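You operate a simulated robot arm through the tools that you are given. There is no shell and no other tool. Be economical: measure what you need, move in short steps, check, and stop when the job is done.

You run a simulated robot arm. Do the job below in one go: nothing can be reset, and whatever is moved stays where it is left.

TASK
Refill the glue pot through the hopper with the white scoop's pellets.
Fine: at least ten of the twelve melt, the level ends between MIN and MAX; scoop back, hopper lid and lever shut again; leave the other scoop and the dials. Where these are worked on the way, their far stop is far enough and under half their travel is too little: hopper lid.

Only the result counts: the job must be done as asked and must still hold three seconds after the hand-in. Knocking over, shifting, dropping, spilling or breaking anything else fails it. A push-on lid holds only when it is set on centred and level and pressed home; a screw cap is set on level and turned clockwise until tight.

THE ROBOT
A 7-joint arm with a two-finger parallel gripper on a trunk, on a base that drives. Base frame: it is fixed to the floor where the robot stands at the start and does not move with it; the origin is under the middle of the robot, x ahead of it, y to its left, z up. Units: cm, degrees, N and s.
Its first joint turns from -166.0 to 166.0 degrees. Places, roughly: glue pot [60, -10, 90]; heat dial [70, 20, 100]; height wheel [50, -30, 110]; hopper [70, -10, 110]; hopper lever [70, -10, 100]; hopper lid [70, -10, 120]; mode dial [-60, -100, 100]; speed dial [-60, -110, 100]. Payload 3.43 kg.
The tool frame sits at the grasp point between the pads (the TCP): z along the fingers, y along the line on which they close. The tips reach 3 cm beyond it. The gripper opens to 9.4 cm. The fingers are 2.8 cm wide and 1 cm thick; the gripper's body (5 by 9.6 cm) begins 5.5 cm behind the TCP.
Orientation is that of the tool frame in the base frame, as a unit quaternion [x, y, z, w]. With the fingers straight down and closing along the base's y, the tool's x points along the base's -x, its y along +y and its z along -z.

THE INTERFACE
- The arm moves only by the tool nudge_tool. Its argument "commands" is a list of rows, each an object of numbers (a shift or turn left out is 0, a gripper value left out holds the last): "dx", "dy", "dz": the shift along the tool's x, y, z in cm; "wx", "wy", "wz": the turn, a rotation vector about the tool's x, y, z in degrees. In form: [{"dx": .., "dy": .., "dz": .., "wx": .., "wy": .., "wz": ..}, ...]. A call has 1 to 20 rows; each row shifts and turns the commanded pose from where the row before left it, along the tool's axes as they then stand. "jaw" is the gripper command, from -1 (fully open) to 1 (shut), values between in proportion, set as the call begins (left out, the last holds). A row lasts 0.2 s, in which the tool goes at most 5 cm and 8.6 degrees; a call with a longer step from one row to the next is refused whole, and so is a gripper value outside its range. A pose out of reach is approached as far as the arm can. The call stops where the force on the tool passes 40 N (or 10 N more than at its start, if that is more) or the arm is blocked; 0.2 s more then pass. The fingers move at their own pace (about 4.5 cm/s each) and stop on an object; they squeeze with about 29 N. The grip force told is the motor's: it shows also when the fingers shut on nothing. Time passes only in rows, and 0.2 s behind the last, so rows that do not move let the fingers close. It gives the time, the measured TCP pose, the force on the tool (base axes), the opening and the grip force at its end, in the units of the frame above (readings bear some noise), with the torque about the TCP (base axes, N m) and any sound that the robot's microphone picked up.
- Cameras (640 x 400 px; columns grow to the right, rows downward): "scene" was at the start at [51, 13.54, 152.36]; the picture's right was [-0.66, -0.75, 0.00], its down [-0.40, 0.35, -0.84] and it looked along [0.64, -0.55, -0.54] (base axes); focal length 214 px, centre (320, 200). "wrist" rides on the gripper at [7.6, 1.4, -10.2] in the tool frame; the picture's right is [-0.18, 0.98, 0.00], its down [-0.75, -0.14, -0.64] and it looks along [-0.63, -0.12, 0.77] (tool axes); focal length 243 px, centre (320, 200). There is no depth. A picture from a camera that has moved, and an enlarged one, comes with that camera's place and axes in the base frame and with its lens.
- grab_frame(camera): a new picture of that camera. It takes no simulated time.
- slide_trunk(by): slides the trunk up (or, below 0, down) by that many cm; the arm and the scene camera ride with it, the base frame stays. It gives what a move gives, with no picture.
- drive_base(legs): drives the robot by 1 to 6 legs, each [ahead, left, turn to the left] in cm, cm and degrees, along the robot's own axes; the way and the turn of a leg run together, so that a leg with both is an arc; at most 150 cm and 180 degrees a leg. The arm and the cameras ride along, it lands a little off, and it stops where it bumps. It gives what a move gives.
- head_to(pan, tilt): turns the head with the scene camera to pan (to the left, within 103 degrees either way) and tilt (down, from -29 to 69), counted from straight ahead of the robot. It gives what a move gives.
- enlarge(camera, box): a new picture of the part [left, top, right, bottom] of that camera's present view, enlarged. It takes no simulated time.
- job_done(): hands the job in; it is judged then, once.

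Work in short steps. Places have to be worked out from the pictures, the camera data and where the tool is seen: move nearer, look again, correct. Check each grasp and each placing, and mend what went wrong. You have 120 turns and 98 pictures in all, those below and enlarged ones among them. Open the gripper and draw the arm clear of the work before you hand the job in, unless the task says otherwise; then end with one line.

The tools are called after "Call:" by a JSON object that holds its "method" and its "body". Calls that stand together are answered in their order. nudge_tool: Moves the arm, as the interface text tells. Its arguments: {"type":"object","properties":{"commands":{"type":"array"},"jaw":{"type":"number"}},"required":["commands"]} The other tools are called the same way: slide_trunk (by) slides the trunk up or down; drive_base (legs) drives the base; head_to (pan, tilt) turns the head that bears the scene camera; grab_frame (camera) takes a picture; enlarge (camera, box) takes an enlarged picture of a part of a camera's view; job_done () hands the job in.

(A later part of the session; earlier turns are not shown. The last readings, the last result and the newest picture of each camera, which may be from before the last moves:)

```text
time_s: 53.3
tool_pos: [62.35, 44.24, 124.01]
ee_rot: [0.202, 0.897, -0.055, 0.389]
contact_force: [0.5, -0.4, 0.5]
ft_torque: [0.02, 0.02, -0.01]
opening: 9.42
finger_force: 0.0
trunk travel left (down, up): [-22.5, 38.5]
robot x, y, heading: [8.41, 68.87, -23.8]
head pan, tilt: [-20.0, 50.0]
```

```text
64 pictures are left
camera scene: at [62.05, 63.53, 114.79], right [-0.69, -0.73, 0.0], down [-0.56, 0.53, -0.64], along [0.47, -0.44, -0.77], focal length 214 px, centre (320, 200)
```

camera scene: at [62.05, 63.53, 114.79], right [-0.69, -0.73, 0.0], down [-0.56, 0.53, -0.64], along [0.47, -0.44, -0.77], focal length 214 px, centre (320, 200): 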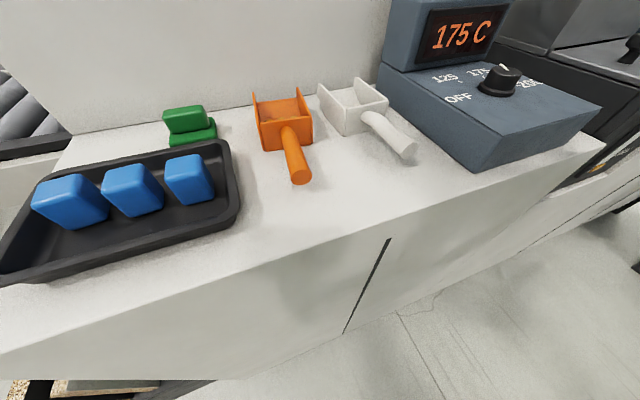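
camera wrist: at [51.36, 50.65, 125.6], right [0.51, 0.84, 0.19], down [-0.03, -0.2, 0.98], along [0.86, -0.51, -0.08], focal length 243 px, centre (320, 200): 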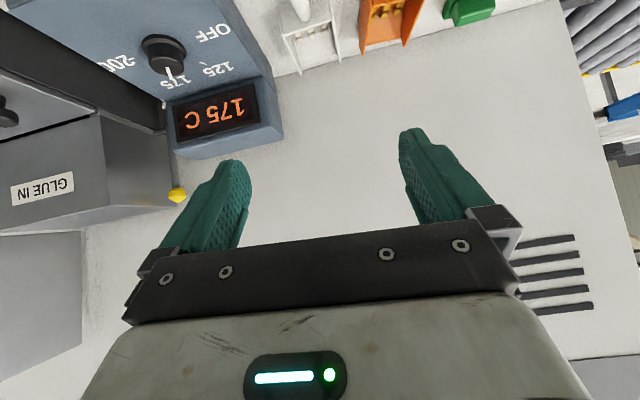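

Call:
{"method": "enlarge", "body": {"camera": "scene", "box": [290, 60, 450, 180]}}

```text
3.33 times, centred on (370, 120) of scene
camera zoom: at [62.05, 63.53, 114.79], right [-0.69, -0.73, 0.0], down [-0.56, 0.53, -0.64], along [0.47, -0.44, -0.77], focal length 715 px, centre (153, 467)
```

zoom: 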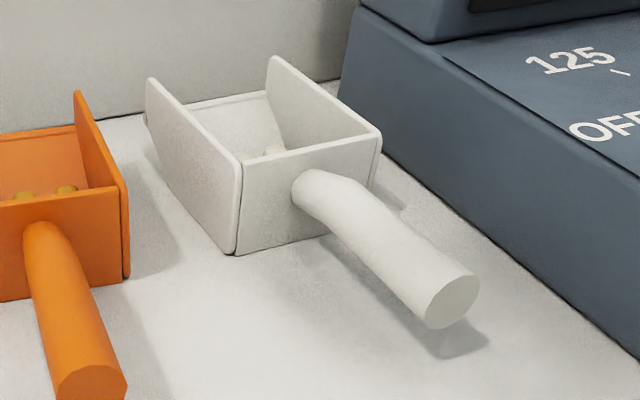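

The scoop: open lip away from handle, handle ≈2.5 cm thick, centre z≈98, at l line matching the tool. I straighten the small roll, descend to a stand-off and look.

Call:
{"method": "nudge_tool", "body": {"commands": [{"wz": -2.4, "wx": 2.4}, {"dx": 2.47, "dz": 2.37}, {"dx": 2.47, "dz": 2.37}, {"dx": 2.47, "dz": 2.37}, {"dx": 2.47, "dz": 2.37}, {"dz": 3}, {"dz": 3}, {"dz": 3}], "jaw": -0.4}}

Call:
{"method": "grab_frame", "body": {"camera": "wrist"}}

Call:
{"method": "grab_frame", "body": {"camera": "scene"}}

```text
time_s: 55.1
tool_pos: [68.67, 40.33, 118.2]
ee_rot: [0.202, 0.899, -0.08, 0.381]
contact_force: [0.3, 0.6, -0.9]
ft_torque: [0.0, 0.03, -0.01]
opening: 6.59
finger_force: 0.0
out of reach, approached as far as the arm can: row 2, 3, 4, 5, 6, 7, 8
trunk travel left (down, up): [-22.5, 38.5]
robot x, y, heading: [8.01, 68.55, -23.3]
head pan, tilt: [-20.0, 50.0]
```

```text
62 pictures are left
camera wrist: at [57.84, 46.97, 119.79], right [0.53, 0.83, 0.14], down [0.0, -0.16, 0.99], along [0.85, -0.53, -0.08], focal length 243 px, centre (320, 200)
```

wrist: 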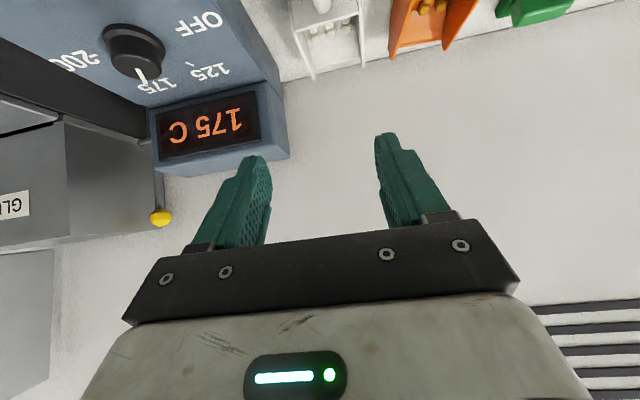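

```text
61 pictures are left
camera scene: at [62.05, 63.53, 114.78], right [-0.69, -0.73, 0.0], down [-0.56, 0.53, -0.64], along [0.47, -0.44, -0.77], focal length 214 px, centre (320, 200)
```

scene: 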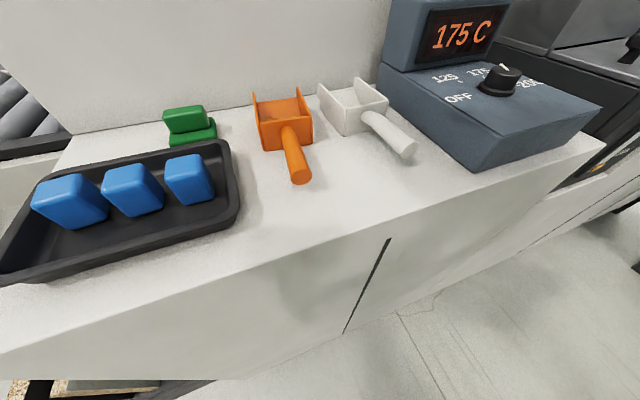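

The arm is at its low limit, so I back the base 8 cm and lower the trunk 19 cm.

Call:
{"method": "drive_base", "body": {"legs": [[-8, 0, 0]]}}

Call:
{"method": "slide_trunk", "body": {"by": -18}}

Call:
{"method": "grab_frame", "body": {"camera": "wrist"}}

Call:
{"method": "grab_frame", "body": {"camera": "scene"}}

```text
time_s: 56.1
tool_pos: [61.23, 43.54, 117.98]
ee_rot: [0.202, 0.9, -0.083, 0.378]
contact_force: [0.3, 0.6, 0.4]
ft_torque: [-0.02, -0.03, 0.0]
opening: 6.6
finger_force: 0.1
trunk travel left (down, up): [-22.5, 38.5]
robot x, y, heading: [0.56, 72.01, -23.3]
head pan, tilt: [-20.0, 50.0]
```

```text
time_s: 58.1
tool_pos: [61.26, 43.49, 99.92]
ee_rot: [0.203, 0.9, -0.082, 0.378]
contact_force: [-0.7, -0.8, 0.6]
ft_torque: [-0.01, -0.02, 0.01]
opening: 6.6
finger_force: 0.0
trunk travel left (down, up): [-4.5, 56.5]
robot x, y, heading: [0.7, 72.02, -23.3]
head pan, tilt: [-20.0, 50.0]
```

```text
60 pictures are left
camera wrist: at [50.44, 50.12, 101.63], right [0.54, 0.83, 0.14], down [0.0, -0.16, 0.99], along [0.84, -0.53, -0.09], focal length 243 px, centre (320, 200)
```

wrist: 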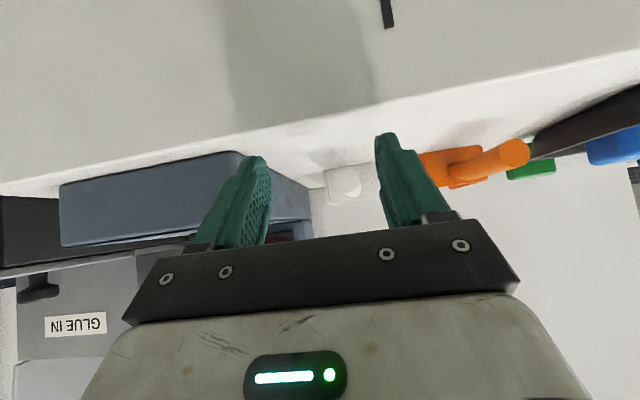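

```text
59 pictures are left
camera scene: at [54.64, 66.8, 96.79], right [-0.69, -0.73, 0.0], down [-0.56, 0.53, -0.64], along [0.47, -0.44, -0.77], focal length 214 px, centre (320, 200)
```

scene: 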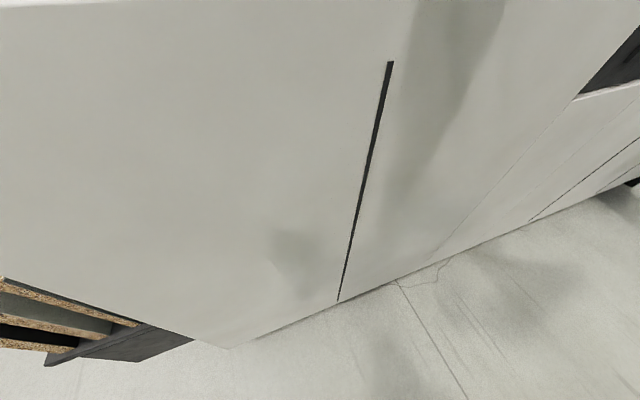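

Handle end confirmed at ≈(70.4,40.6,98.4). I advance horizontally so the pads straddle the handle.

Call:
{"method": "nudge_tool", "body": {"commands": [{"dy": 1.4}, {"dx": -1.56, "dz": 2.02}, {"dx": -1.56, "dz": 2.02}, {"dx": -1.56, "dz": 2.02}, {"dx": -1.56, "dz": 2.02}, {"dx": -1.56, "dz": 2.02}]}}

Call:
{"method": "head_to", "body": {"pan": -20, "tilt": 10}}

Call:
{"method": "grab_frame", "body": {"camera": "scene"}}

Call:
{"method": "grab_frame", "body": {"camera": "wrist"}}

```text
time_s: 59.5
tool_pos: [73.21, 39.2, 98.54]
ee_rot: [0.203, 0.899, -0.084, 0.378]
contact_force: [0.5, 0.8, 0.2]
ft_torque: [0.03, -0.01, -0.01]
opening: 6.57
finger_force: 0.1
trunk travel left (down, up): [-4.5, 56.5]
robot x, y, heading: [0.65, 71.73, -23.5]
head pan, tilt: [-20.0, 50.0]
```

```text
time_s: 60.6
tool_pos: [73.36, 39.34, 98.62]
ee_rot: [0.203, 0.9, -0.083, 0.378]
contact_force: [-0.6, 0.3, -0.3]
ft_torque: [0.02, 0.02, -0.01]
opening: 6.57
finger_force: 0.0
trunk travel left (down, up): [-4.5, 56.5]
robot x, y, heading: [0.91, 71.96, -23.5]
head pan, tilt: [-20.0, 10.0]
```

```text
58 pictures are left
camera scene: at [55.81, 65.7, 102.96], right [-0.69, -0.73, 0.0], down [-0.13, 0.12, -0.98], along [0.71, -0.68, -0.17], focal length 214 px, centre (320, 200)
```

scene: 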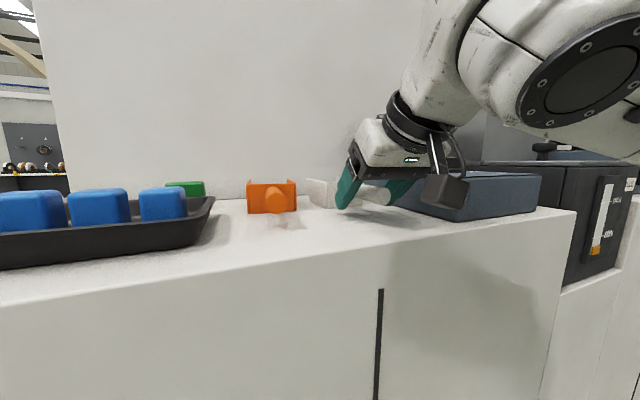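

```text
57 pictures are left
camera wrist: at [62.46, 45.95, 100.25], right [0.54, 0.83, 0.13], down [0.0, -0.16, 0.99], along [0.84, -0.53, -0.09], focal length 243 px, centre (320, 200)
```

wrist: 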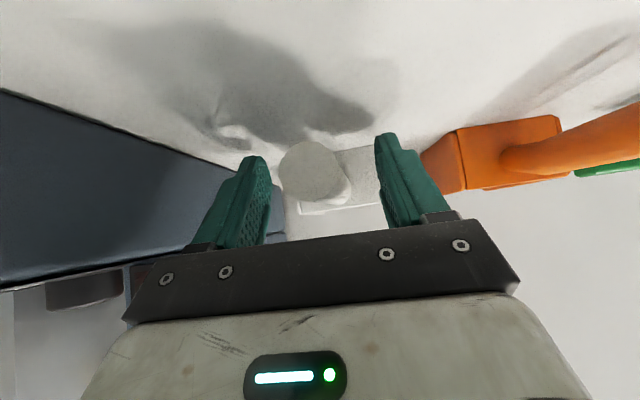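

The handle lies between the pads at TCP height. I close the gripper.

Call:
{"method": "nudge_tool", "body": {"commands": [{}, {}, {}, {}, {}], "jaw": 1}}

Call:
{"method": "grab_frame", "body": {"camera": "wrist"}}

```text
time_s: 61.8
tool_pos: [73.33, 39.14, 98.65]
ee_rot: [0.203, 0.9, -0.083, 0.377]
contact_force: [-0.3, 0.5, 0.1]
ft_torque: [0.03, 0.02, 0.03]
opening: 2.62
finger_force: 29.3
trunk travel left (down, up): [-4.5, 56.5]
robot x, y, heading: [0.3, 72.55, -23.5]
head pan, tilt: [-20.0, 10.0]
```

```text
56 pictures are left
camera wrist: at [62.48, 45.95, 100.24], right [0.54, 0.83, 0.13], down [0.0, -0.16, 0.99], along [0.84, -0.53, -0.09], focal length 243 px, centre (320, 200)
```

wrist: 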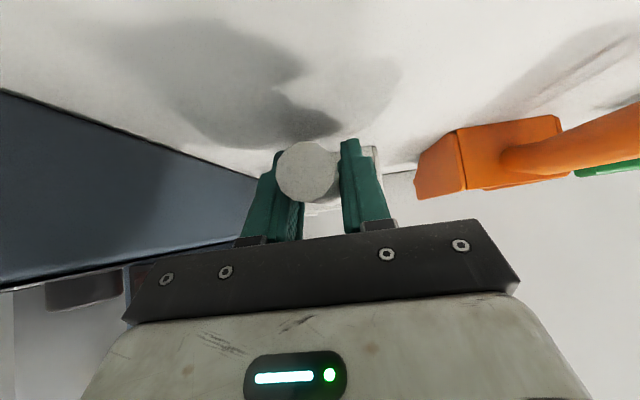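

Held at 2.62 cm. I lift 6 cm with the trunk (smooth, keeps it level) and check for slip.

Call:
{"method": "slide_trunk", "body": {"by": 6}}

Call:
{"method": "grab_frame", "body": {"camera": "scene"}}

Call:
{"method": "grab_frame", "body": {"camera": "wrist"}}

```text
time_s: 62.8
tool_pos: [73.42, 39.28, 104.65]
ee_rot: [0.203, 0.9, -0.083, 0.377]
contact_force: [0.1, -0.3, -1.9]
ft_torque: [0.05, 0.17, -0.02]
opening: 2.62
finger_force: 29.1
trunk travel left (down, up): [-10.5, 50.5]
robot x, y, heading: [0.44, 72.06, -23.3]
head pan, tilt: [-20.0, 10.0]
```

```text
55 pictures are left
camera scene: at [55.81, 65.7, 108.96], right [-0.69, -0.73, 0.0], down [-0.13, 0.12, -0.98], along [0.71, -0.68, -0.17], focal length 214 px, centre (320, 200)
```

scene: 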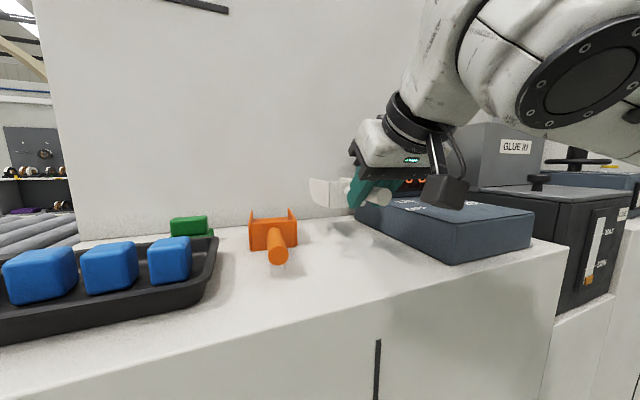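

```text
54 pictures are left
camera wrist: at [62.48, 45.94, 106.23], right [0.54, 0.83, 0.13], down [0.0, -0.16, 0.99], along [0.84, -0.53, -0.09], focal length 243 px, centre (320, 200)
```

wrist: 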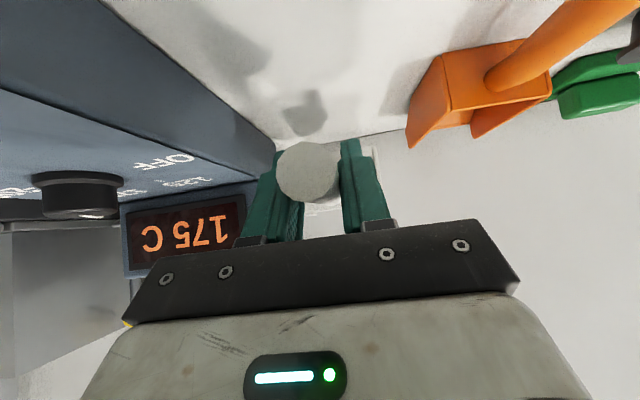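

Firm hold, level. I raise the trunk 34 cm and tip the bowl slightly back, then drive right toward the hopper.

Call:
{"method": "slide_trunk", "body": {"by": 34}}

Call:
{"method": "nudge_tool", "body": {"commands": [{"wy": -2}, {"wy": -2}, {"wy": -2}]}}

Call:
{"method": "drive_base", "body": {"legs": [[0, -20, 0], [0, -24.5, 0]]}}

Call:
{"method": "head_to", "body": {"pan": -30, "tilt": 30}}

Call:
{"method": "grab_frame", "body": {"camera": "scene"}}

Call:
{"method": "grab_frame", "body": {"camera": "wrist"}}

```text
time_s: 66.1
tool_pos: [73.34, 39.32, 138.64]
ee_rot: [0.203, 0.9, -0.083, 0.378]
contact_force: [-0.4, -0.4, -1.9]
ft_torque: [0.05, 0.13, 0.03]
opening: 2.6
finger_force: 29.0
trunk travel left (down, up): [-44.5, 16.5]
robot x, y, heading: [0.72, 71.72, -23.6]
head pan, tilt: [-20.0, 10.0]
```

```text
time_s: 66.9
tool_pos: [73.31, 39.26, 138.66]
ee_rot: [0.199, 0.878, -0.094, 0.425]
contact_force: [0.8, 0.0, -1.4]
ft_torque: [0.09, 0.14, 0.02]
opening: 2.61
finger_force: 29.3
trunk travel left (down, up): [-44.5, 16.5]
robot x, y, heading: [0.47, 72.34, -23.5]
head pan, tilt: [-20.0, 10.0]
```

```text
time_s: 69.9
tool_pos: [55.59, -1.77, 138.68]
ee_rot: [0.198, 0.879, -0.094, 0.424]
contact_force: [-0.8, 0.7, -2.5]
ft_torque: [0.06, 0.11, 0.03]
opening: 2.62
finger_force: 29.7
trunk travel left (down, up): [-44.5, 16.5]
robot x, y, heading: [-16.99, 30.86, -23.7]
head pan, tilt: [-20.0, 10.0]
```

```text
time_s: 70.8
tool_pos: [55.52, -1.75, 138.75]
ee_rot: [0.198, 0.879, -0.094, 0.424]
contact_force: [0.2, 0.1, -2.0]
ft_torque: [0.06, 0.17, 0.0]
opening: 2.63
finger_force: 28.7
trunk travel left (down, up): [-44.5, 16.5]
robot x, y, heading: [-17.01, 30.83, -23.2]
head pan, tilt: [-30.0, 30.0]
```

```text
53 pictures are left
camera scene: at [36.69, 23.82, 139.74], right [-0.8, -0.6, 0.0], down [-0.3, 0.4, -0.87], along [0.52, -0.7, -0.5], focal length 214 px, centre (320, 200)
```

scene: 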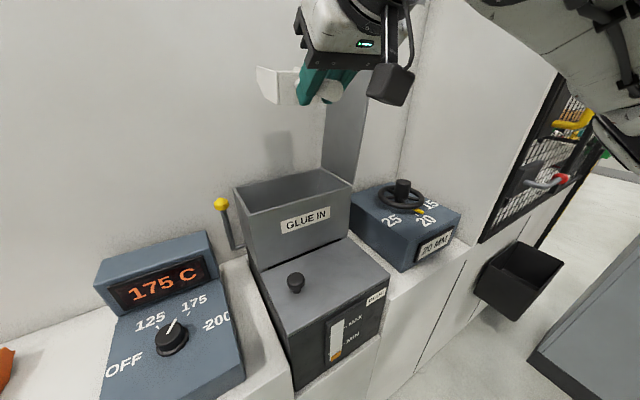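

```text
52 pictures are left
camera wrist: at [44.61, 4.96, 138.94], right [0.52, 0.84, 0.15], down [-0.09, -0.12, 0.99], along [0.85, -0.53, 0.02], focal length 243 px, centre (320, 200)
```

wrist: 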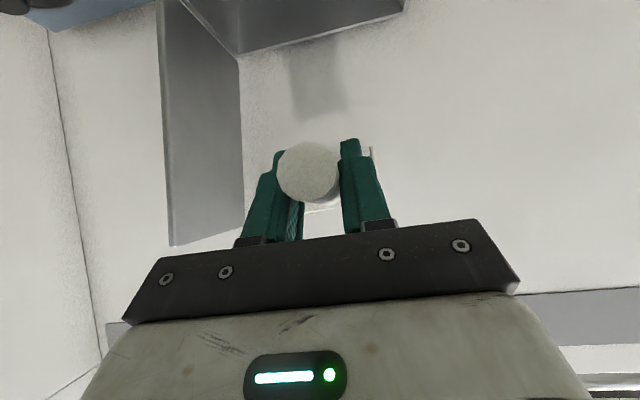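

Bowl is above the hopper, centred along its length (l≈20.6). I lower 3 cm and tip the bowl by ~20° while watching the lip location.

Call:
{"method": "slide_trunk", "body": {"by": -3}}

Call:
{"method": "nudge_tool", "body": {"commands": [{"wy": 4}, {"wy": 4}, {"wy": 4}, {"wy": 4}, {"wy": 4}]}}

Call:
{"method": "enlarge", "body": {"camera": "scene", "box": [200, 20, 440, 220]}}

```text
time_s: 71.5
tool_pos: [55.56, -1.75, 135.6]
ee_rot: [0.199, 0.878, -0.094, 0.424]
contact_force: [-0.7, -0.4, -2.4]
ft_torque: [0.05, 0.14, 0.0]
opening: 2.57
finger_force: 29.5
trunk travel left (down, up): [-41.5, 19.5]
robot x, y, heading: [-17.24, 30.51, -23.5]
head pan, tilt: [-30.0, 30.0]
```

```text
time_s: 72.7
tool_pos: [55.45, -1.7, 135.63]
ee_rot: [0.211, 0.939, -0.059, 0.265]
contact_force: [-0.2, -0.4, -1.4]
ft_torque: [0.08, 0.15, 0.01]
opening: 2.59
finger_force: 29.4
trunk travel left (down, up): [-41.5, 19.5]
robot x, y, heading: [-17.04, 30.76, -23.5]
head pan, tilt: [-30.0, 30.0]
```

```text
2.00 times, centred on (320, 120) of scene
camera zoom: at [36.69, 23.82, 136.73], right [-0.8, -0.59, 0.0], down [-0.3, 0.4, -0.87], along [0.52, -0.7, -0.5], focal length 429 px, centre (320, 360)
```

zoom: 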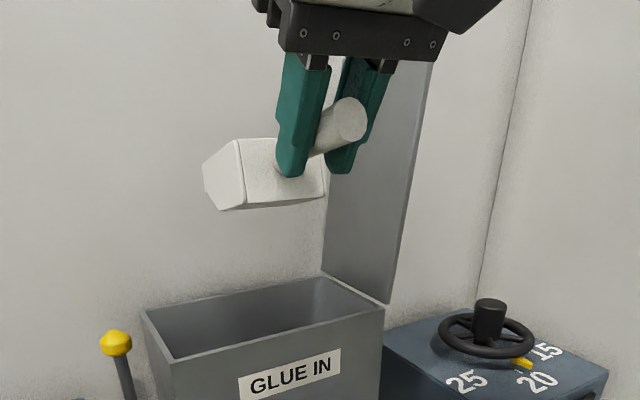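

Lip is at about f≈68, z≈130, as modelled. I tip further in steps while moving forward so the lip stays over the middle of the hopper.

Call:
{"method": "nudge_tool", "body": {"commands": [{"wy": 4, "dx": -0.1, "dz": 0.1}, {"wy": 4, "dx": -0.2, "dz": 0.1}, {"wy": 4, "dx": -0.3, "dz": 0.1}, {"wy": 4, "dx": -0.5, "dz": 0.2}, {"wy": 4, "dx": -0.8, "dz": 0.2}, {"wy": 4, "dx": -0.8, "dz": 0.2}, {}]}}

Call:
{"method": "enlarge", "body": {"camera": "scene", "box": [200, 20, 440, 220]}}

```text
time_s: 74.3
tool_pos: [58.02, -2.99, 135.73]
ee_rot: [0.219, 0.973, -0.013, 0.064]
contact_force: [0.4, 0.7, -1.1]
ft_torque: [0.03, 0.09, 0.02]
opening: 2.63
finger_force: 29.1
trunk travel left (down, up): [-41.5, 19.5]
robot x, y, heading: [-17.01, 31.1, -23.3]
head pan, tilt: [-30.0, 30.0]
```

```text
2.00 times, centred on (320, 120) of scene
camera zoom: at [36.7, 23.82, 136.73], right [-0.8, -0.59, 0.0], down [-0.3, 0.4, -0.87], along [0.52, -0.7, -0.5], focal length 429 px, centre (320, 360)
```

zoom: 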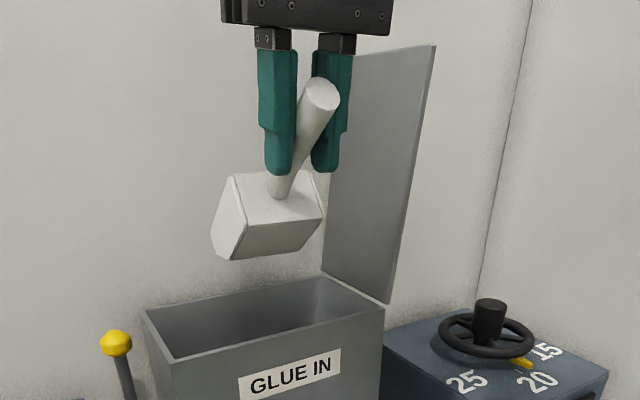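

Tilt ≈38°, lip is over the opening. I continue to ~62°.

Call:
{"method": "nudge_tool", "body": {"commands": [{"wy": 4, "dx": -0.9}, {"wy": 4, "dx": -0.9}, {"wy": 4, "dx": -0.9}, {"wy": 4, "dx": -0.9}, {"wy": 4, "dx": -0.9}, {"wy": 4, "dx": -0.9}, {}, {}]}}

Call:
{"method": "enlarge", "body": {"camera": "scene", "box": [200, 20, 440, 220]}}

```text
time_s: 76.1
tool_pos: [61.54, -4.44, 130.35]
ee_rot: [0.217, 0.965, 0.04, -0.143]
contact_force: [0.1, -0.3, -1.1]
ft_torque: [0.02, 0.05, 0.01]
opening: 2.61
finger_force: 28.8
out of reach, approached as far as the arm can: row 4, 5, 6
trunk travel left (down, up): [-41.5, 19.5]
robot x, y, heading: [-17.24, 30.64, -23.6]
head pan, tilt: [-30.0, 30.0]
```

```text
2.00 times, centred on (320, 120) of scene
camera zoom: at [36.7, 23.82, 136.73], right [-0.8, -0.59, 0.0], down [-0.3, 0.4, -0.87], along [0.52, -0.7, -0.5], focal length 429 px, centre (320, 360)
```

zoom: 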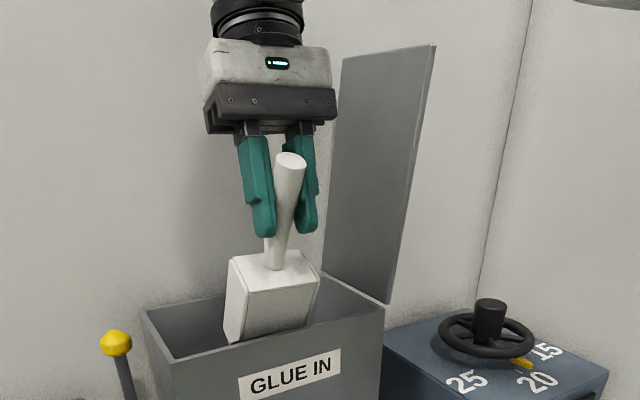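

Tilted ~62° with the lip inside the hopper, weight reading has dropped. A small shake, then raise by the trunk and look into bowl and hopper.

Call:
{"method": "nudge_tool", "body": {"commands": [{"wy": -5}, {"wy": 5}, {"wy": -5}, {"wy": 5}, {}]}}

Call:
{"method": "slide_trunk", "body": {"by": 10}}

Call:
{"method": "head_to", "body": {"pan": -28, "tilt": 38}}

Call:
{"method": "grab_frame", "body": {"camera": "scene"}}

```text
time_s: 77.3
tool_pos: [61.59, -4.62, 130.41]
ee_rot: [0.217, 0.965, 0.04, -0.143]
contact_force: [0.0, 0.8, -1.5]
ft_torque: [0.02, 0.04, 0.01]
opening: 2.62
finger_force: 29.2
trunk travel left (down, up): [-41.5, 19.5]
robot x, y, heading: [-17.0, 31.14, -23.6]
head pan, tilt: [-30.0, 30.0]
```

```text
time_s: 78.6
tool_pos: [61.65, -4.42, 140.28]
ee_rot: [0.216, 0.965, 0.038, -0.144]
contact_force: [0.8, -1.2, -1.4]
ft_torque: [0.03, 0.01, -0.02]
opening: 2.61
finger_force: 29.4
trunk travel left (down, up): [-51.5, 9.5]
robot x, y, heading: [-17.1, 30.96, -23.4]
head pan, tilt: [-30.0, 30.0]
```

```text
time_s: 79.3
tool_pos: [61.55, -4.43, 140.28]
ee_rot: [0.217, 0.965, 0.039, -0.144]
contact_force: [0.4, -1.3, -2.3]
ft_torque: [0.01, 0.01, 0.0]
opening: 2.61
finger_force: 29.0
trunk travel left (down, up): [-51.5, 9.5]
robot x, y, heading: [-16.99, 31.12, -23.3]
head pan, tilt: [-28.0, 38.0]
```

```text
48 pictures are left
camera scene: at [36.69, 24.33, 145.5], right [-0.78, -0.62, 0.0], down [-0.38, 0.48, -0.79], along [0.49, -0.62, -0.62], focal length 214 px, centre (320, 200)
```

scene: 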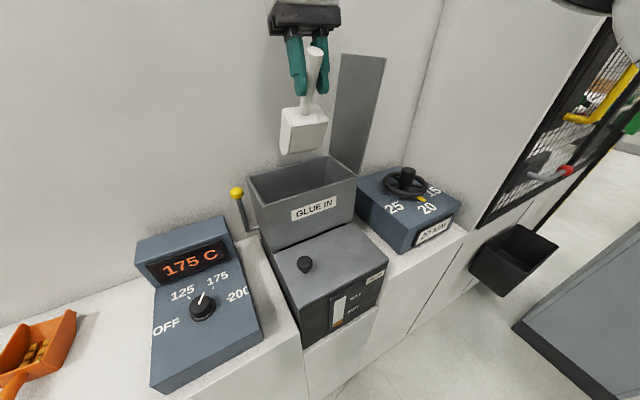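

No pellets visible outside. I retreat from the wall and bring the scoop back level, then look inside it and the hopper.

Call:
{"method": "nudge_tool", "body": {"commands": [{"dx": 2.9, "dz": 0.87}, {"dx": 2.9, "dz": 0.87}, {"dx": 2.9, "dz": 0.87}, {"dx": 2.9, "dz": 0.87}, {"wy": -6.25}, {"wy": -6.25}, {"wy": -6.25}, {"wy": -6.25}, {"wy": -6.25}, {"wy": -6.25}, {"wy": -6.25}, {"wy": -6.25}, {"wy": -6.25}, {"wy": -6.25}]}}

Call:
{"method": "grab_frame", "body": {"camera": "scene"}}

```text
time_s: 82.3
tool_pos: [50.58, 0.75, 141.0]
ee_rot: [0.203, 0.897, -0.084, 0.384]
contact_force: [-0.2, -0.1, -0.9]
ft_torque: [0.05, 0.11, 0.03]
opening: 2.62
finger_force: 29.9
trunk travel left (down, up): [-51.5, 9.5]
robot x, y, heading: [-17.01, 31.18, -23.3]
head pan, tilt: [-28.0, 38.0]
```

```text
47 pictures are left
camera scene: at [36.68, 24.33, 145.5], right [-0.78, -0.62, 0.0], down [-0.38, 0.48, -0.79], along [0.49, -0.62, -0.62], focal length 214 px, centre (320, 200)
```

scene: 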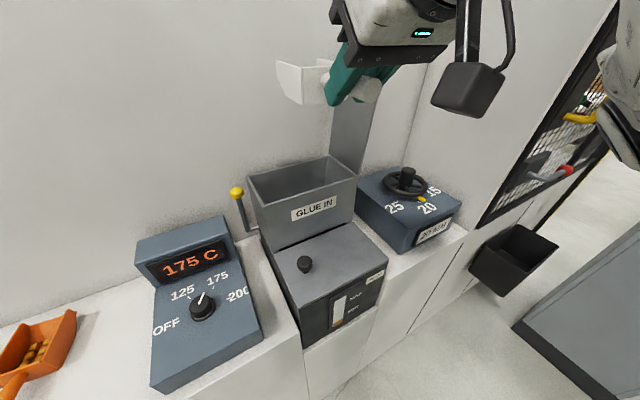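

I lower the arm 10 cm to look down into the bowl.

Call:
{"method": "nudge_tool", "body": {"commands": [{"dx": 2.4, "dz": 2.4}, {"dx": 2.4, "dz": 2.4}, {"dx": 2.3, "dz": 2.3}]}}

Call:
{"method": "enlarge", "body": {"camera": "scene", "box": [220, 40, 420, 240]}}

```text
time_s: 83.1
tool_pos: [51.81, -0.24, 136.52]
ee_rot: [0.206, 0.897, -0.085, 0.381]
contact_force: [0.5, 0.0, -1.5]
ft_torque: [0.0, 0.13, 0.02]
opening: 2.62
finger_force: 28.6
out of reach, approached as far as the arm can: row 1, 2, 3
trunk travel left (down, up): [-51.5, 9.5]
robot x, y, heading: [-16.86, 31.1, -23.5]
head pan, tilt: [-28.0, 38.0]
```

```text
2.00 times, centred on (320, 140) of scene
camera zoom: at [36.67, 24.34, 145.5], right [-0.78, -0.62, 0.0], down [-0.38, 0.48, -0.79], along [0.49, -0.62, -0.62], focal length 429 px, centre (320, 320)
```

zoom: 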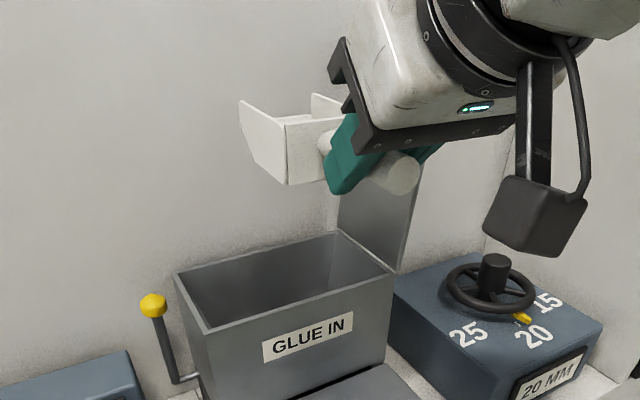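

I can't see the floor of the bowl from here; I'll check when it is back. I drive left to the scoop's place.

Call:
{"method": "drive_base", "body": {"legs": [[0, 44.7, 0]]}}

Call:
{"method": "head_to", "body": {"pan": -15, "tilt": 50}}

Call:
{"method": "slide_trunk", "body": {"by": -18}}

Call:
{"method": "grab_frame", "body": {"camera": "scene"}}

```text
time_s: 85.8
tool_pos: [69.36, 39.74, 136.54]
ee_rot: [0.207, 0.898, -0.084, 0.38]
contact_force: [0.3, -0.1, -1.3]
ft_torque: [0.03, 0.14, 0.02]
opening: 2.61
finger_force: 28.8
trunk travel left (down, up): [-51.5, 9.5]
robot x, y, heading: [0.32, 71.22, -23.6]
head pan, tilt: [-28.0, 38.0]
```

```text
time_s: 86.5
tool_pos: [69.32, 39.85, 136.56]
ee_rot: [0.208, 0.897, -0.085, 0.38]
contact_force: [0.0, -0.6, -1.7]
ft_torque: [0.06, 0.14, -0.01]
opening: 2.58
finger_force: 29.0
trunk travel left (down, up): [-51.5, 9.5]
robot x, y, heading: [0.64, 71.54, -23.7]
head pan, tilt: [-15.0, 50.0]
```

```text
time_s: 88.5
tool_pos: [69.26, 39.96, 118.58]
ee_rot: [0.207, 0.897, -0.086, 0.381]
contact_force: [0.0, -0.1, -0.9]
ft_torque: [0.1, 0.11, 0.01]
opening: 2.63
finger_force: 29.1
trunk travel left (down, up): [-33.5, 27.5]
robot x, y, heading: [0.92, 71.5, -23.8]
head pan, tilt: [-15.0, 50.0]
```

```text
45 pictures are left
camera scene: at [54.99, 66.47, 125.79], right [-0.63, -0.78, 0.0], down [-0.6, 0.48, -0.64], along [0.5, -0.4, -0.77], focal length 214 px, centre (320, 200)
```

scene: 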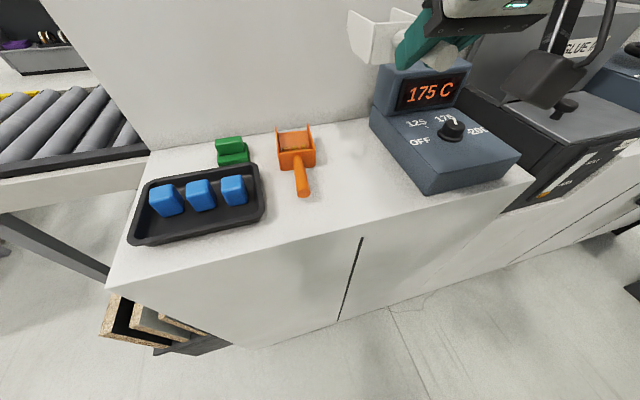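

I correct xy to the recorded grasp point and lower by trunk to just above the bench.

Call:
{"method": "nudge_tool", "body": {"commands": [{"dx": -1.4, "dz": 1.4, "dy": 0.5}, {"dx": -1.4, "dz": 1.4, "dy": 0.55}, {}]}}

Call:
{"method": "slide_trunk", "body": {"by": -16}}

```text
time_s: 89.3
tool_pos: [73.45, 39.26, 118.56]
ee_rot: [0.207, 0.897, -0.085, 0.381]
contact_force: [-0.2, -1.0, -1.3]
ft_torque: [0.07, 0.11, 0.01]
opening: 2.6
finger_force: 28.6
trunk travel left (down, up): [-33.5, 27.5]
robot x, y, heading: [0.53, 71.56, -23.6]
head pan, tilt: [-15.0, 50.0]
```

```text
time_s: 91.2
tool_pos: [73.12, 39.21, 102.61]
ee_rot: [0.207, 0.897, -0.085, 0.381]
contact_force: [0.5, 0.4, -1.8]
ft_torque: [0.07, 0.12, -0.02]
opening: 2.64
finger_force: 29.0
trunk travel left (down, up): [-17.5, 43.5]
robot x, y, heading: [0.14, 71.42, -23.9]
head pan, tilt: [-15.0, 50.0]
```

Call:
{"method": "slide_trunk", "body": {"by": -3.7}}

Call:
{"method": "nudge_tool", "body": {"commands": [{"dx": 0.1, "dz": 0.1}, {"dx": 0.07, "dz": 0.07}, {}]}}

Call:
{"method": "head_to", "body": {"pan": -20, "tilt": 10}}

Call:
{"method": "enlarge", "body": {"camera": "scene", "box": [220, 100, 480, 260]}}

```text
time_s: 92.0
tool_pos: [73.2, 39.14, 98.81]
ee_rot: [0.208, 0.898, -0.085, 0.379]
contact_force: [0.2, 0.8, -1.7]
ft_torque: [0.05, 0.05, 0.0]
opening: 2.6
finger_force: 29.2
trunk travel left (down, up): [-13.8, 47.2]
robot x, y, heading: [0.41, 71.41, -23.9]
head pan, tilt: [-15.0, 50.0]
```

```text
time_s: 92.8
tool_pos: [73.24, 39.0, 98.7]
ee_rot: [0.207, 0.897, -0.085, 0.381]
contact_force: [-2.0, 1.3, 8.2]
ft_torque: [-0.22, -0.36, -0.03]
opening: 2.58
finger_force: 29.1
trunk travel left (down, up): [-13.8, 47.2]
robot x, y, heading: [0.16, 71.24, -24.0]
head pan, tilt: [-15.0, 50.0]
```

```text
time_s: 93.9
tool_pos: [73.23, 39.08, 98.62]
ee_rot: [0.207, 0.897, -0.085, 0.381]
contact_force: [-2.9, 0.9, 9.8]
ft_torque: [-0.23, -0.45, 0.01]
opening: 2.61
finger_force: 28.6
trunk travel left (down, up): [-13.8, 47.2]
robot x, y, heading: [0.34, 71.28, -23.6]
head pan, tilt: [-20.0, 10.0]
```

```text
2.46 times, centred on (350, 180) of scene
camera zoom: at [55.67, 64.87, 112.28], right [-0.69, -0.72, 0.0], down [-0.13, 0.12, -0.98], along [0.71, -0.68, -0.17], focal length 528 px, centre (246, 249)
```

zoom: 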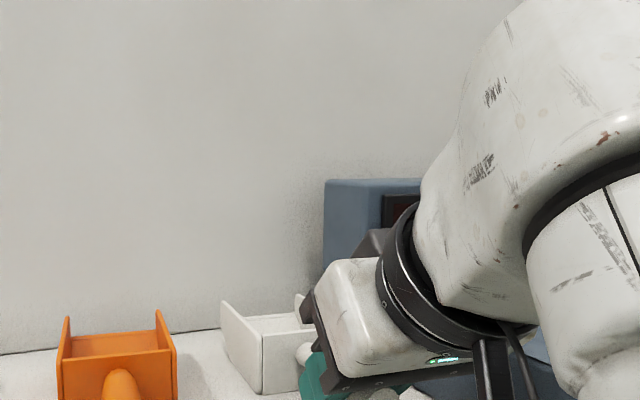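

The scoop rests on the bench (≈10 N contact). Before releasing I look into the bowl.

Call:
{"method": "head_to", "body": {"pan": -20, "tilt": 38}}

Call:
{"method": "enlarge", "body": {"camera": "scene", "box": [260, 40, 440, 180]}}

```text
time_s: 94.8
tool_pos: [73.33, 39.03, 98.57]
ee_rot: [0.207, 0.897, -0.085, 0.38]
contact_force: [-3.5, 0.9, 8.7]
ft_torque: [-0.17, -0.32, -0.02]
opening: 2.62
finger_force: 28.8
trunk travel left (down, up): [-13.8, 47.2]
robot x, y, heading: [0.41, 71.35, -23.7]
head pan, tilt: [-20.0, 38.0]
```

```text
2.86 times, centred on (350, 110) of scene
camera zoom: at [55.19, 65.33, 107.82], right [-0.69, -0.72, 0.0], down [-0.44, 0.43, -0.79], along [0.57, -0.55, -0.61], focal length 613 px, centre (234, 457)
```

zoom: 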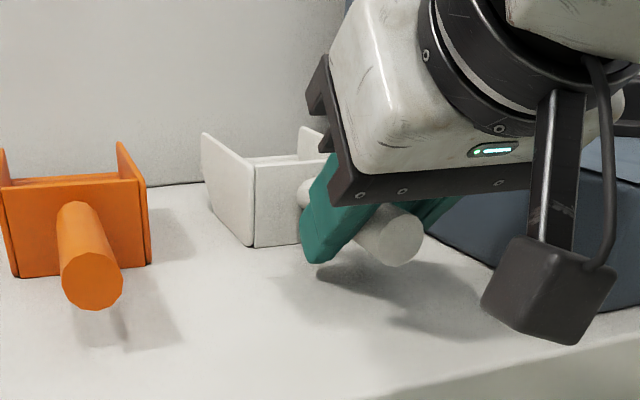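

I release and withdraw straight back along the handle.

Call:
{"method": "nudge_tool", "body": {"commands": [{}, {}, {}], "jaw": -0.3}}

Call:
{"method": "nudge_tool", "body": {"commands": [{"dx": 1.0, "dz": -1.4}, {"dx": 1.8, "dz": -2.2}, {"dx": 1.8, "dz": -2.2}, {"dx": 1.8, "dz": -2.2}, {"dx": 1.8, "dz": -2.2}]}}

Call:
{"method": "slide_trunk", "body": {"by": 34}}

Call:
{"method": "head_to", "body": {"pan": -12, "tilt": 50}}

Call:
{"method": "grab_frame", "body": {"camera": "scene"}}

```text
time_s: 95.6
tool_pos: [73.22, 39.14, 98.49]
ee_rot: [0.207, 0.898, -0.084, 0.38]
contact_force: [0.3, -0.7, -1.1]
ft_torque: [-0.01, -0.02, 0.01]
opening: 6.1
finger_force: 0.0
trunk travel left (down, up): [-13.8, 47.2]
robot x, y, heading: [0.64, 71.59, -23.7]
head pan, tilt: [-20.0, 38.0]
```

```text
time_s: 96.8
tool_pos: [67.56, 41.96, 102.27]
ee_rot: [0.207, 0.898, -0.084, 0.379]
contact_force: [-0.3, -0.3, -0.7]
ft_torque: [-0.02, 0.0, 0.0]
opening: 6.12
finger_force: 0.2
out of reach, approached as far as the arm can: row 2, 3, 4, 5
trunk travel left (down, up): [-13.8, 47.2]
robot x, y, heading: [0.59, 71.37, -23.6]
head pan, tilt: [-20.0, 38.0]
```

```text
time_s: 100.1
tool_pos: [67.7, 42.18, 136.09]
ee_rot: [0.208, 0.898, -0.085, 0.378]
contact_force: [0.2, -0.9, 0.1]
ft_torque: [-0.01, 0.03, -0.02]
opening: 6.12
finger_force: 0.3
trunk travel left (down, up): [-47.8, 13.2]
robot x, y, heading: [0.65, 71.5, -23.7]
head pan, tilt: [-20.0, 38.0]
```

```text
time_s: 100.9
tool_pos: [67.62, 42.04, 136.18]
ee_rot: [0.208, 0.898, -0.084, 0.378]
contact_force: [0.1, -0.5, -0.5]
ft_torque: [0.01, 0.01, -0.02]
opening: 6.1
finger_force: 0.0
trunk travel left (down, up): [-47.8, 13.2]
robot x, y, heading: [0.81, 71.43, -23.9]
head pan, tilt: [-12.0, 50.0]
```

```text
42 pictures are left
camera scene: at [55.24, 66.78, 140.09], right [-0.58, -0.81, 0.0], down [-0.62, 0.45, -0.64], along [0.52, -0.38, -0.77], focal length 214 px, centre (320, 200)
```

scene: 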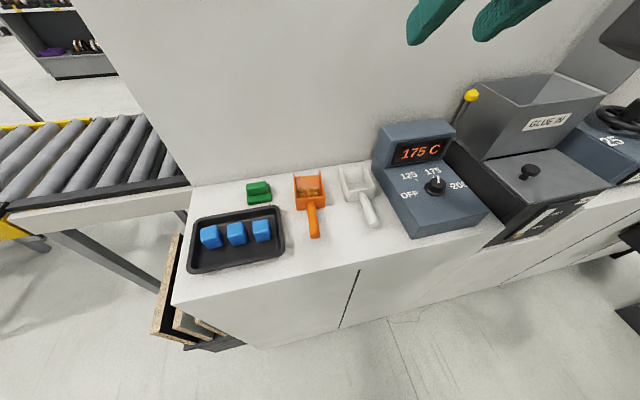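

Call:
{"method": "enlarge", "body": {"camera": "scene", "box": [310, 140, 410, 240]}}

```text
4.00 times, centred on (360, 190) of scene
camera zoom: at [55.24, 66.78, 140.09], right [-0.58, -0.81, 0.0], down [-0.62, 0.45, -0.64], along [0.52, -0.38, -0.77], focal length 858 px, centre (160, 240)
```

zoom: 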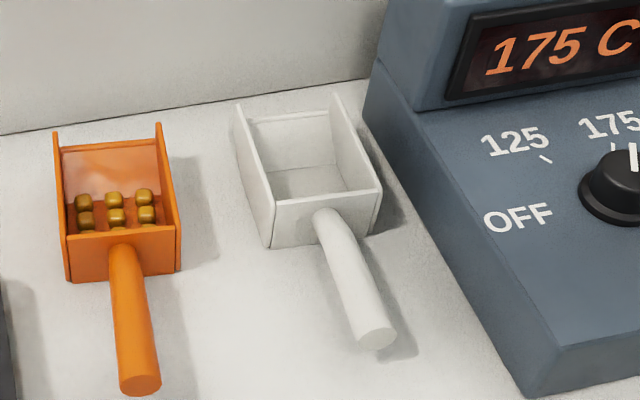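

The white scoop is empty and back in place. Next I close the lid: untilt the tool, raise, and drive back right to the hopper.

Call:
{"method": "nudge_tool", "body": {"commands": [{"wy": 7.5}, {"wy": 7.5}, {"wy": 7.5}, {"wy": 7.5}, {"wy": 7.5}, {"wy": 7.5}, {"dz": -4}, {"dz": -4}]}}

Call:
{"method": "drive_base", "body": {"legs": [[0, -46, 0]]}}

Call:
{"method": "head_to", "body": {"pan": -33, "tilt": 20}}

Call:
{"method": "grab_frame", "body": {"camera": "scene"}}

Call:
{"method": "grab_frame", "body": {"camera": "wrist"}}

```text
time_s: 102.7
tool_pos: [67.6, 41.95, 144.16]
ee_rot: [0.224, 0.975, 0.001, 0.005]
contact_force: [-0.4, 0.8, 0.1]
ft_torque: [-0.02, -0.02, -0.03]
opening: 6.1
finger_force: 0.1
trunk travel left (down, up): [-47.8, 13.2]
robot x, y, heading: [0.9, 71.43, -23.9]
head pan, tilt: [-12.0, 50.0]
```

```text
time_s: 105.5
tool_pos: [48.72, -1.25, 144.08]
ee_rot: [0.222, 0.975, 0.001, 0.005]
contact_force: [-0.1, 0.2, 0.7]
ft_torque: [0.0, 0.01, 0.01]
opening: 6.12
finger_force: 0.2
trunk travel left (down, up): [-47.8, 13.2]
robot x, y, heading: [-18.61, 27.61, -23.6]
head pan, tilt: [-12.0, 50.0]
```

```text
time_s: 106.4
tool_pos: [48.63, -1.21, 144.07]
ee_rot: [0.222, 0.975, 0.002, 0.007]
contact_force: [0.3, -0.2, -1.3]
ft_torque: [-0.04, 0.01, 0.03]
opening: 6.09
finger_force: 0.1
trunk travel left (down, up): [-47.8, 13.2]
robot x, y, heading: [-18.59, 27.7, -23.3]
head pan, tilt: [-33.0, 20.0]
```

```text
40 pictures are left
camera scene: at [35.12, 20.28, 144.63], right [-0.83, -0.55, 0.0], down [-0.19, 0.29, -0.94], along [0.52, -0.78, -0.34], focal length 214 px, centre (320, 200)
```

scene: 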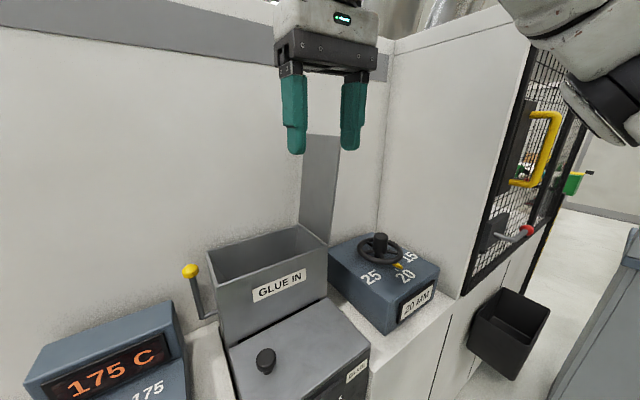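

```text
39 pictures are left
camera wrist: at [42.32, 3.32, 154.18], right [0.59, 0.81, 0.01], down [0.61, -0.45, 0.65], along [0.53, -0.38, -0.76], focal length 243 px, centre (320, 200)
```

wrist: 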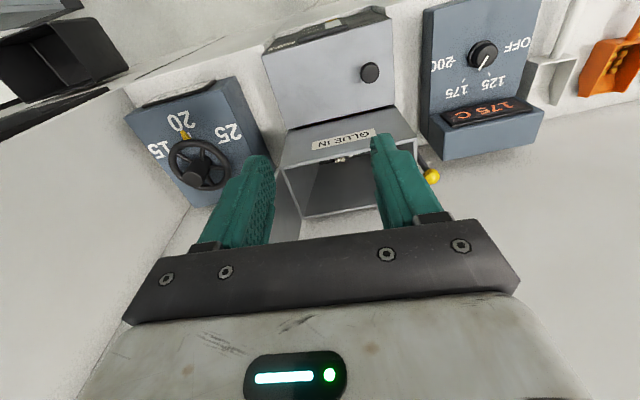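

Call:
{"method": "enlarge", "body": {"camera": "scene", "box": [260, 110, 380, 260]}}

Call:
{"method": "enlarge", "body": {"camera": "wrist", "box": [260, 110, 420, 230]}}

```text
2.67 times, centred on (320, 185) of scene
camera zoom: at [35.12, 20.28, 144.63], right [-0.83, -0.55, 0.0], down [-0.19, 0.29, -0.94], along [0.52, -0.78, -0.34], focal length 572 px, centre (320, 240)
```

zoom: 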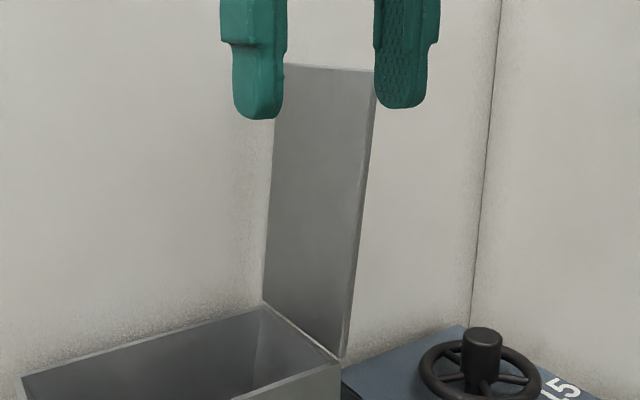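

```text
3.33 times, centred on (340, 170) of wrist
camera zoom: at [42.32, 3.32, 154.18], right [0.59, 0.81, 0.01], down [0.61, -0.45, 0.65], along [0.53, -0.38, -0.76], focal length 809 px, centre (253, 300)
```

zoom: 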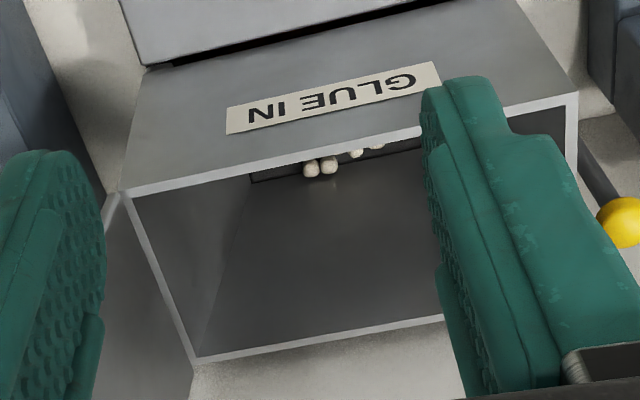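

Pellets lie in the hopper, lid edge at l≈5.4, z≈141.7 leaning ~6.5° past vertical. I'll straddle the lid's top edge with the fingers near its front, to guide it down from both sides.

Call:
{"method": "nudge_tool", "body": {"commands": [{"dz": -2.9, "wz": -2.1}, {"dy": -3.4}, {"dy": -3.4}, {"dy": -3.3}, {"dy": -3.3}, {"dx": -4}, {"dx": -4}, {"dx": -4}, {"dx": -3.5}], "jaw": -0.064}}

Call:
{"method": "enlarge", "body": {"camera": "scene", "box": [260, 90, 420, 250]}}

Call:
{"method": "grab_frame", "body": {"camera": "wrist"}}

```text
time_s: 108.4
tool_pos: [57.2, -20.1, 144.28]
ee_rot: [0.206, 0.978, 0.009, 0.005]
contact_force: [-0.6, -0.6, 0.1]
ft_torque: [0.01, 0.0, -0.01]
opening: 5.01
finger_force: 0.0
out of reach, approached as far as the arm can: row 6, 7, 8, 9
trunk travel left (down, up): [-47.8, 13.2]
robot x, y, heading: [-18.32, 27.78, -23.6]
head pan, tilt: [-33.0, 20.0]
```

```text
2.50 times, centred on (340, 170) of scene
camera zoom: at [35.11, 20.28, 144.65], right [-0.83, -0.55, 0.0], down [-0.19, 0.29, -0.94], along [0.52, -0.78, -0.34], focal length 536 px, centre (270, 275)
```

zoom: 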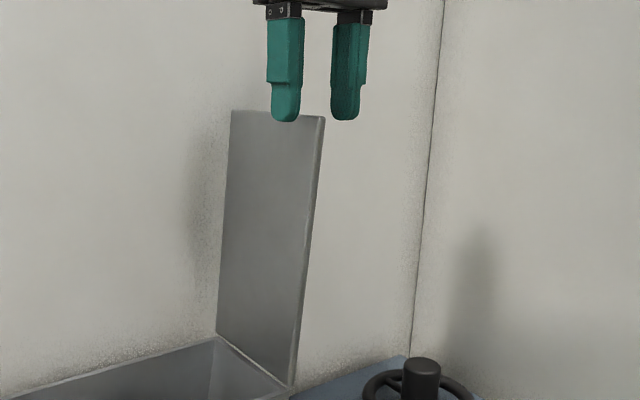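

```text
35 pictures are left
camera wrist: at [50.73, -15.89, 154.43], right [0.56, 0.83, 0.02], down [0.62, -0.44, 0.64], along [0.54, -0.35, -0.76], focal length 243 px, centre (320, 200)
```

wrist: 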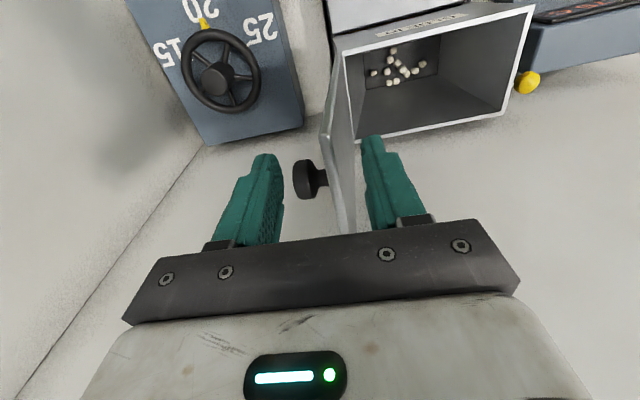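

Pellets are all visible in the hopper and the lid edge sits between the fingers. I lower slightly and push left past vertical.

Call:
{"method": "nudge_tool", "body": {"commands": [{"dz": 0.8}, {"dz": 0.8}, {"dy": 1.0}, {"dy": 1.0}, {"dy": 1.0}, {"dy": 1.0}, {"dy": 1.0}, {"dy": 1.0}]}}

Call:
{"method": "enlarge", "body": {"camera": "scene", "box": [240, 90, 400, 250]}}

Call:
{"method": "grab_frame", "body": {"camera": "wrist"}}

```text
time_s: 110.2
tool_pos: [59.8, -13.94, 143.56]
ee_rot: [0.204, 0.979, 0.0, 0.006]
contact_force: [0.2, -0.2, 0.3]
ft_torque: [0.0, 0.01, -0.03]
opening: 4.98
finger_force: 0.1
trunk travel left (down, up): [-47.8, 13.2]
robot x, y, heading: [-18.14, 28.22, -23.5]
head pan, tilt: [-33.0, 20.0]
```

```text
2.50 times, centred on (320, 170) of scene
camera zoom: at [35.12, 20.27, 144.64], right [-0.83, -0.55, 0.0], down [-0.19, 0.29, -0.94], along [0.52, -0.78, -0.34], focal length 536 px, centre (320, 275)
```

zoom: 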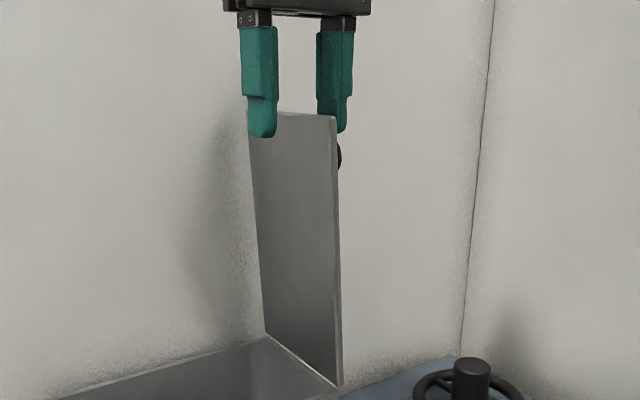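

```text
33 pictures are left
camera wrist: at [53.27, -9.72, 153.51], right [0.56, 0.83, 0.01], down [0.63, -0.43, 0.65], along [0.54, -0.36, -0.76], focal length 243 px, centre (320, 200)
```

wrist: 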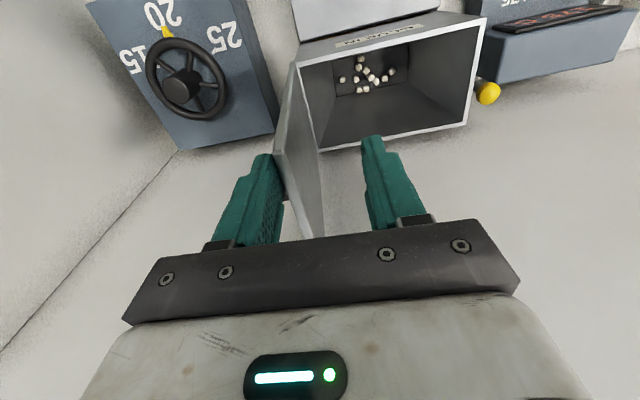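

The lid follows the right finger, about vertical now. I continue left and slightly down.

Call:
{"method": "nudge_tool", "body": {"commands": [{"dy": 1.0, "dz": 0.3}, {"dy": 1.0, "dz": 0.3}, {"dy": 1.0, "dz": 0.3}, {"dy": 1.0, "dz": 0.3}, {}]}}

Call:
{"method": "enlarge", "body": {"camera": "scene", "box": [220, 90, 400, 250]}}

```text
time_s: 111.4
tool_pos: [61.46, -10.46, 142.27]
ee_rot: [0.205, 0.979, 0.001, 0.006]
contact_force: [0.0, 0.5, -0.8]
ft_torque: [-0.01, 0.04, 0.03]
opening: 5.0
finger_force: 0.1
trunk travel left (down, up): [-47.8, 13.2]
robot x, y, heading: [-18.38, 27.89, -23.3]
head pan, tilt: [-33.0, 20.0]
```

```text
2.50 times, centred on (310, 170) of scene
camera zoom: at [35.13, 20.28, 144.64], right [-0.83, -0.55, 0.0], down [-0.19, 0.29, -0.94], along [0.52, -0.78, -0.34], focal length 536 px, centre (345, 275)
```

zoom: 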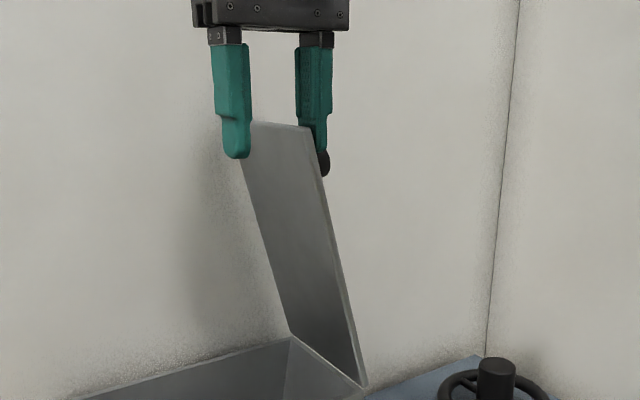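

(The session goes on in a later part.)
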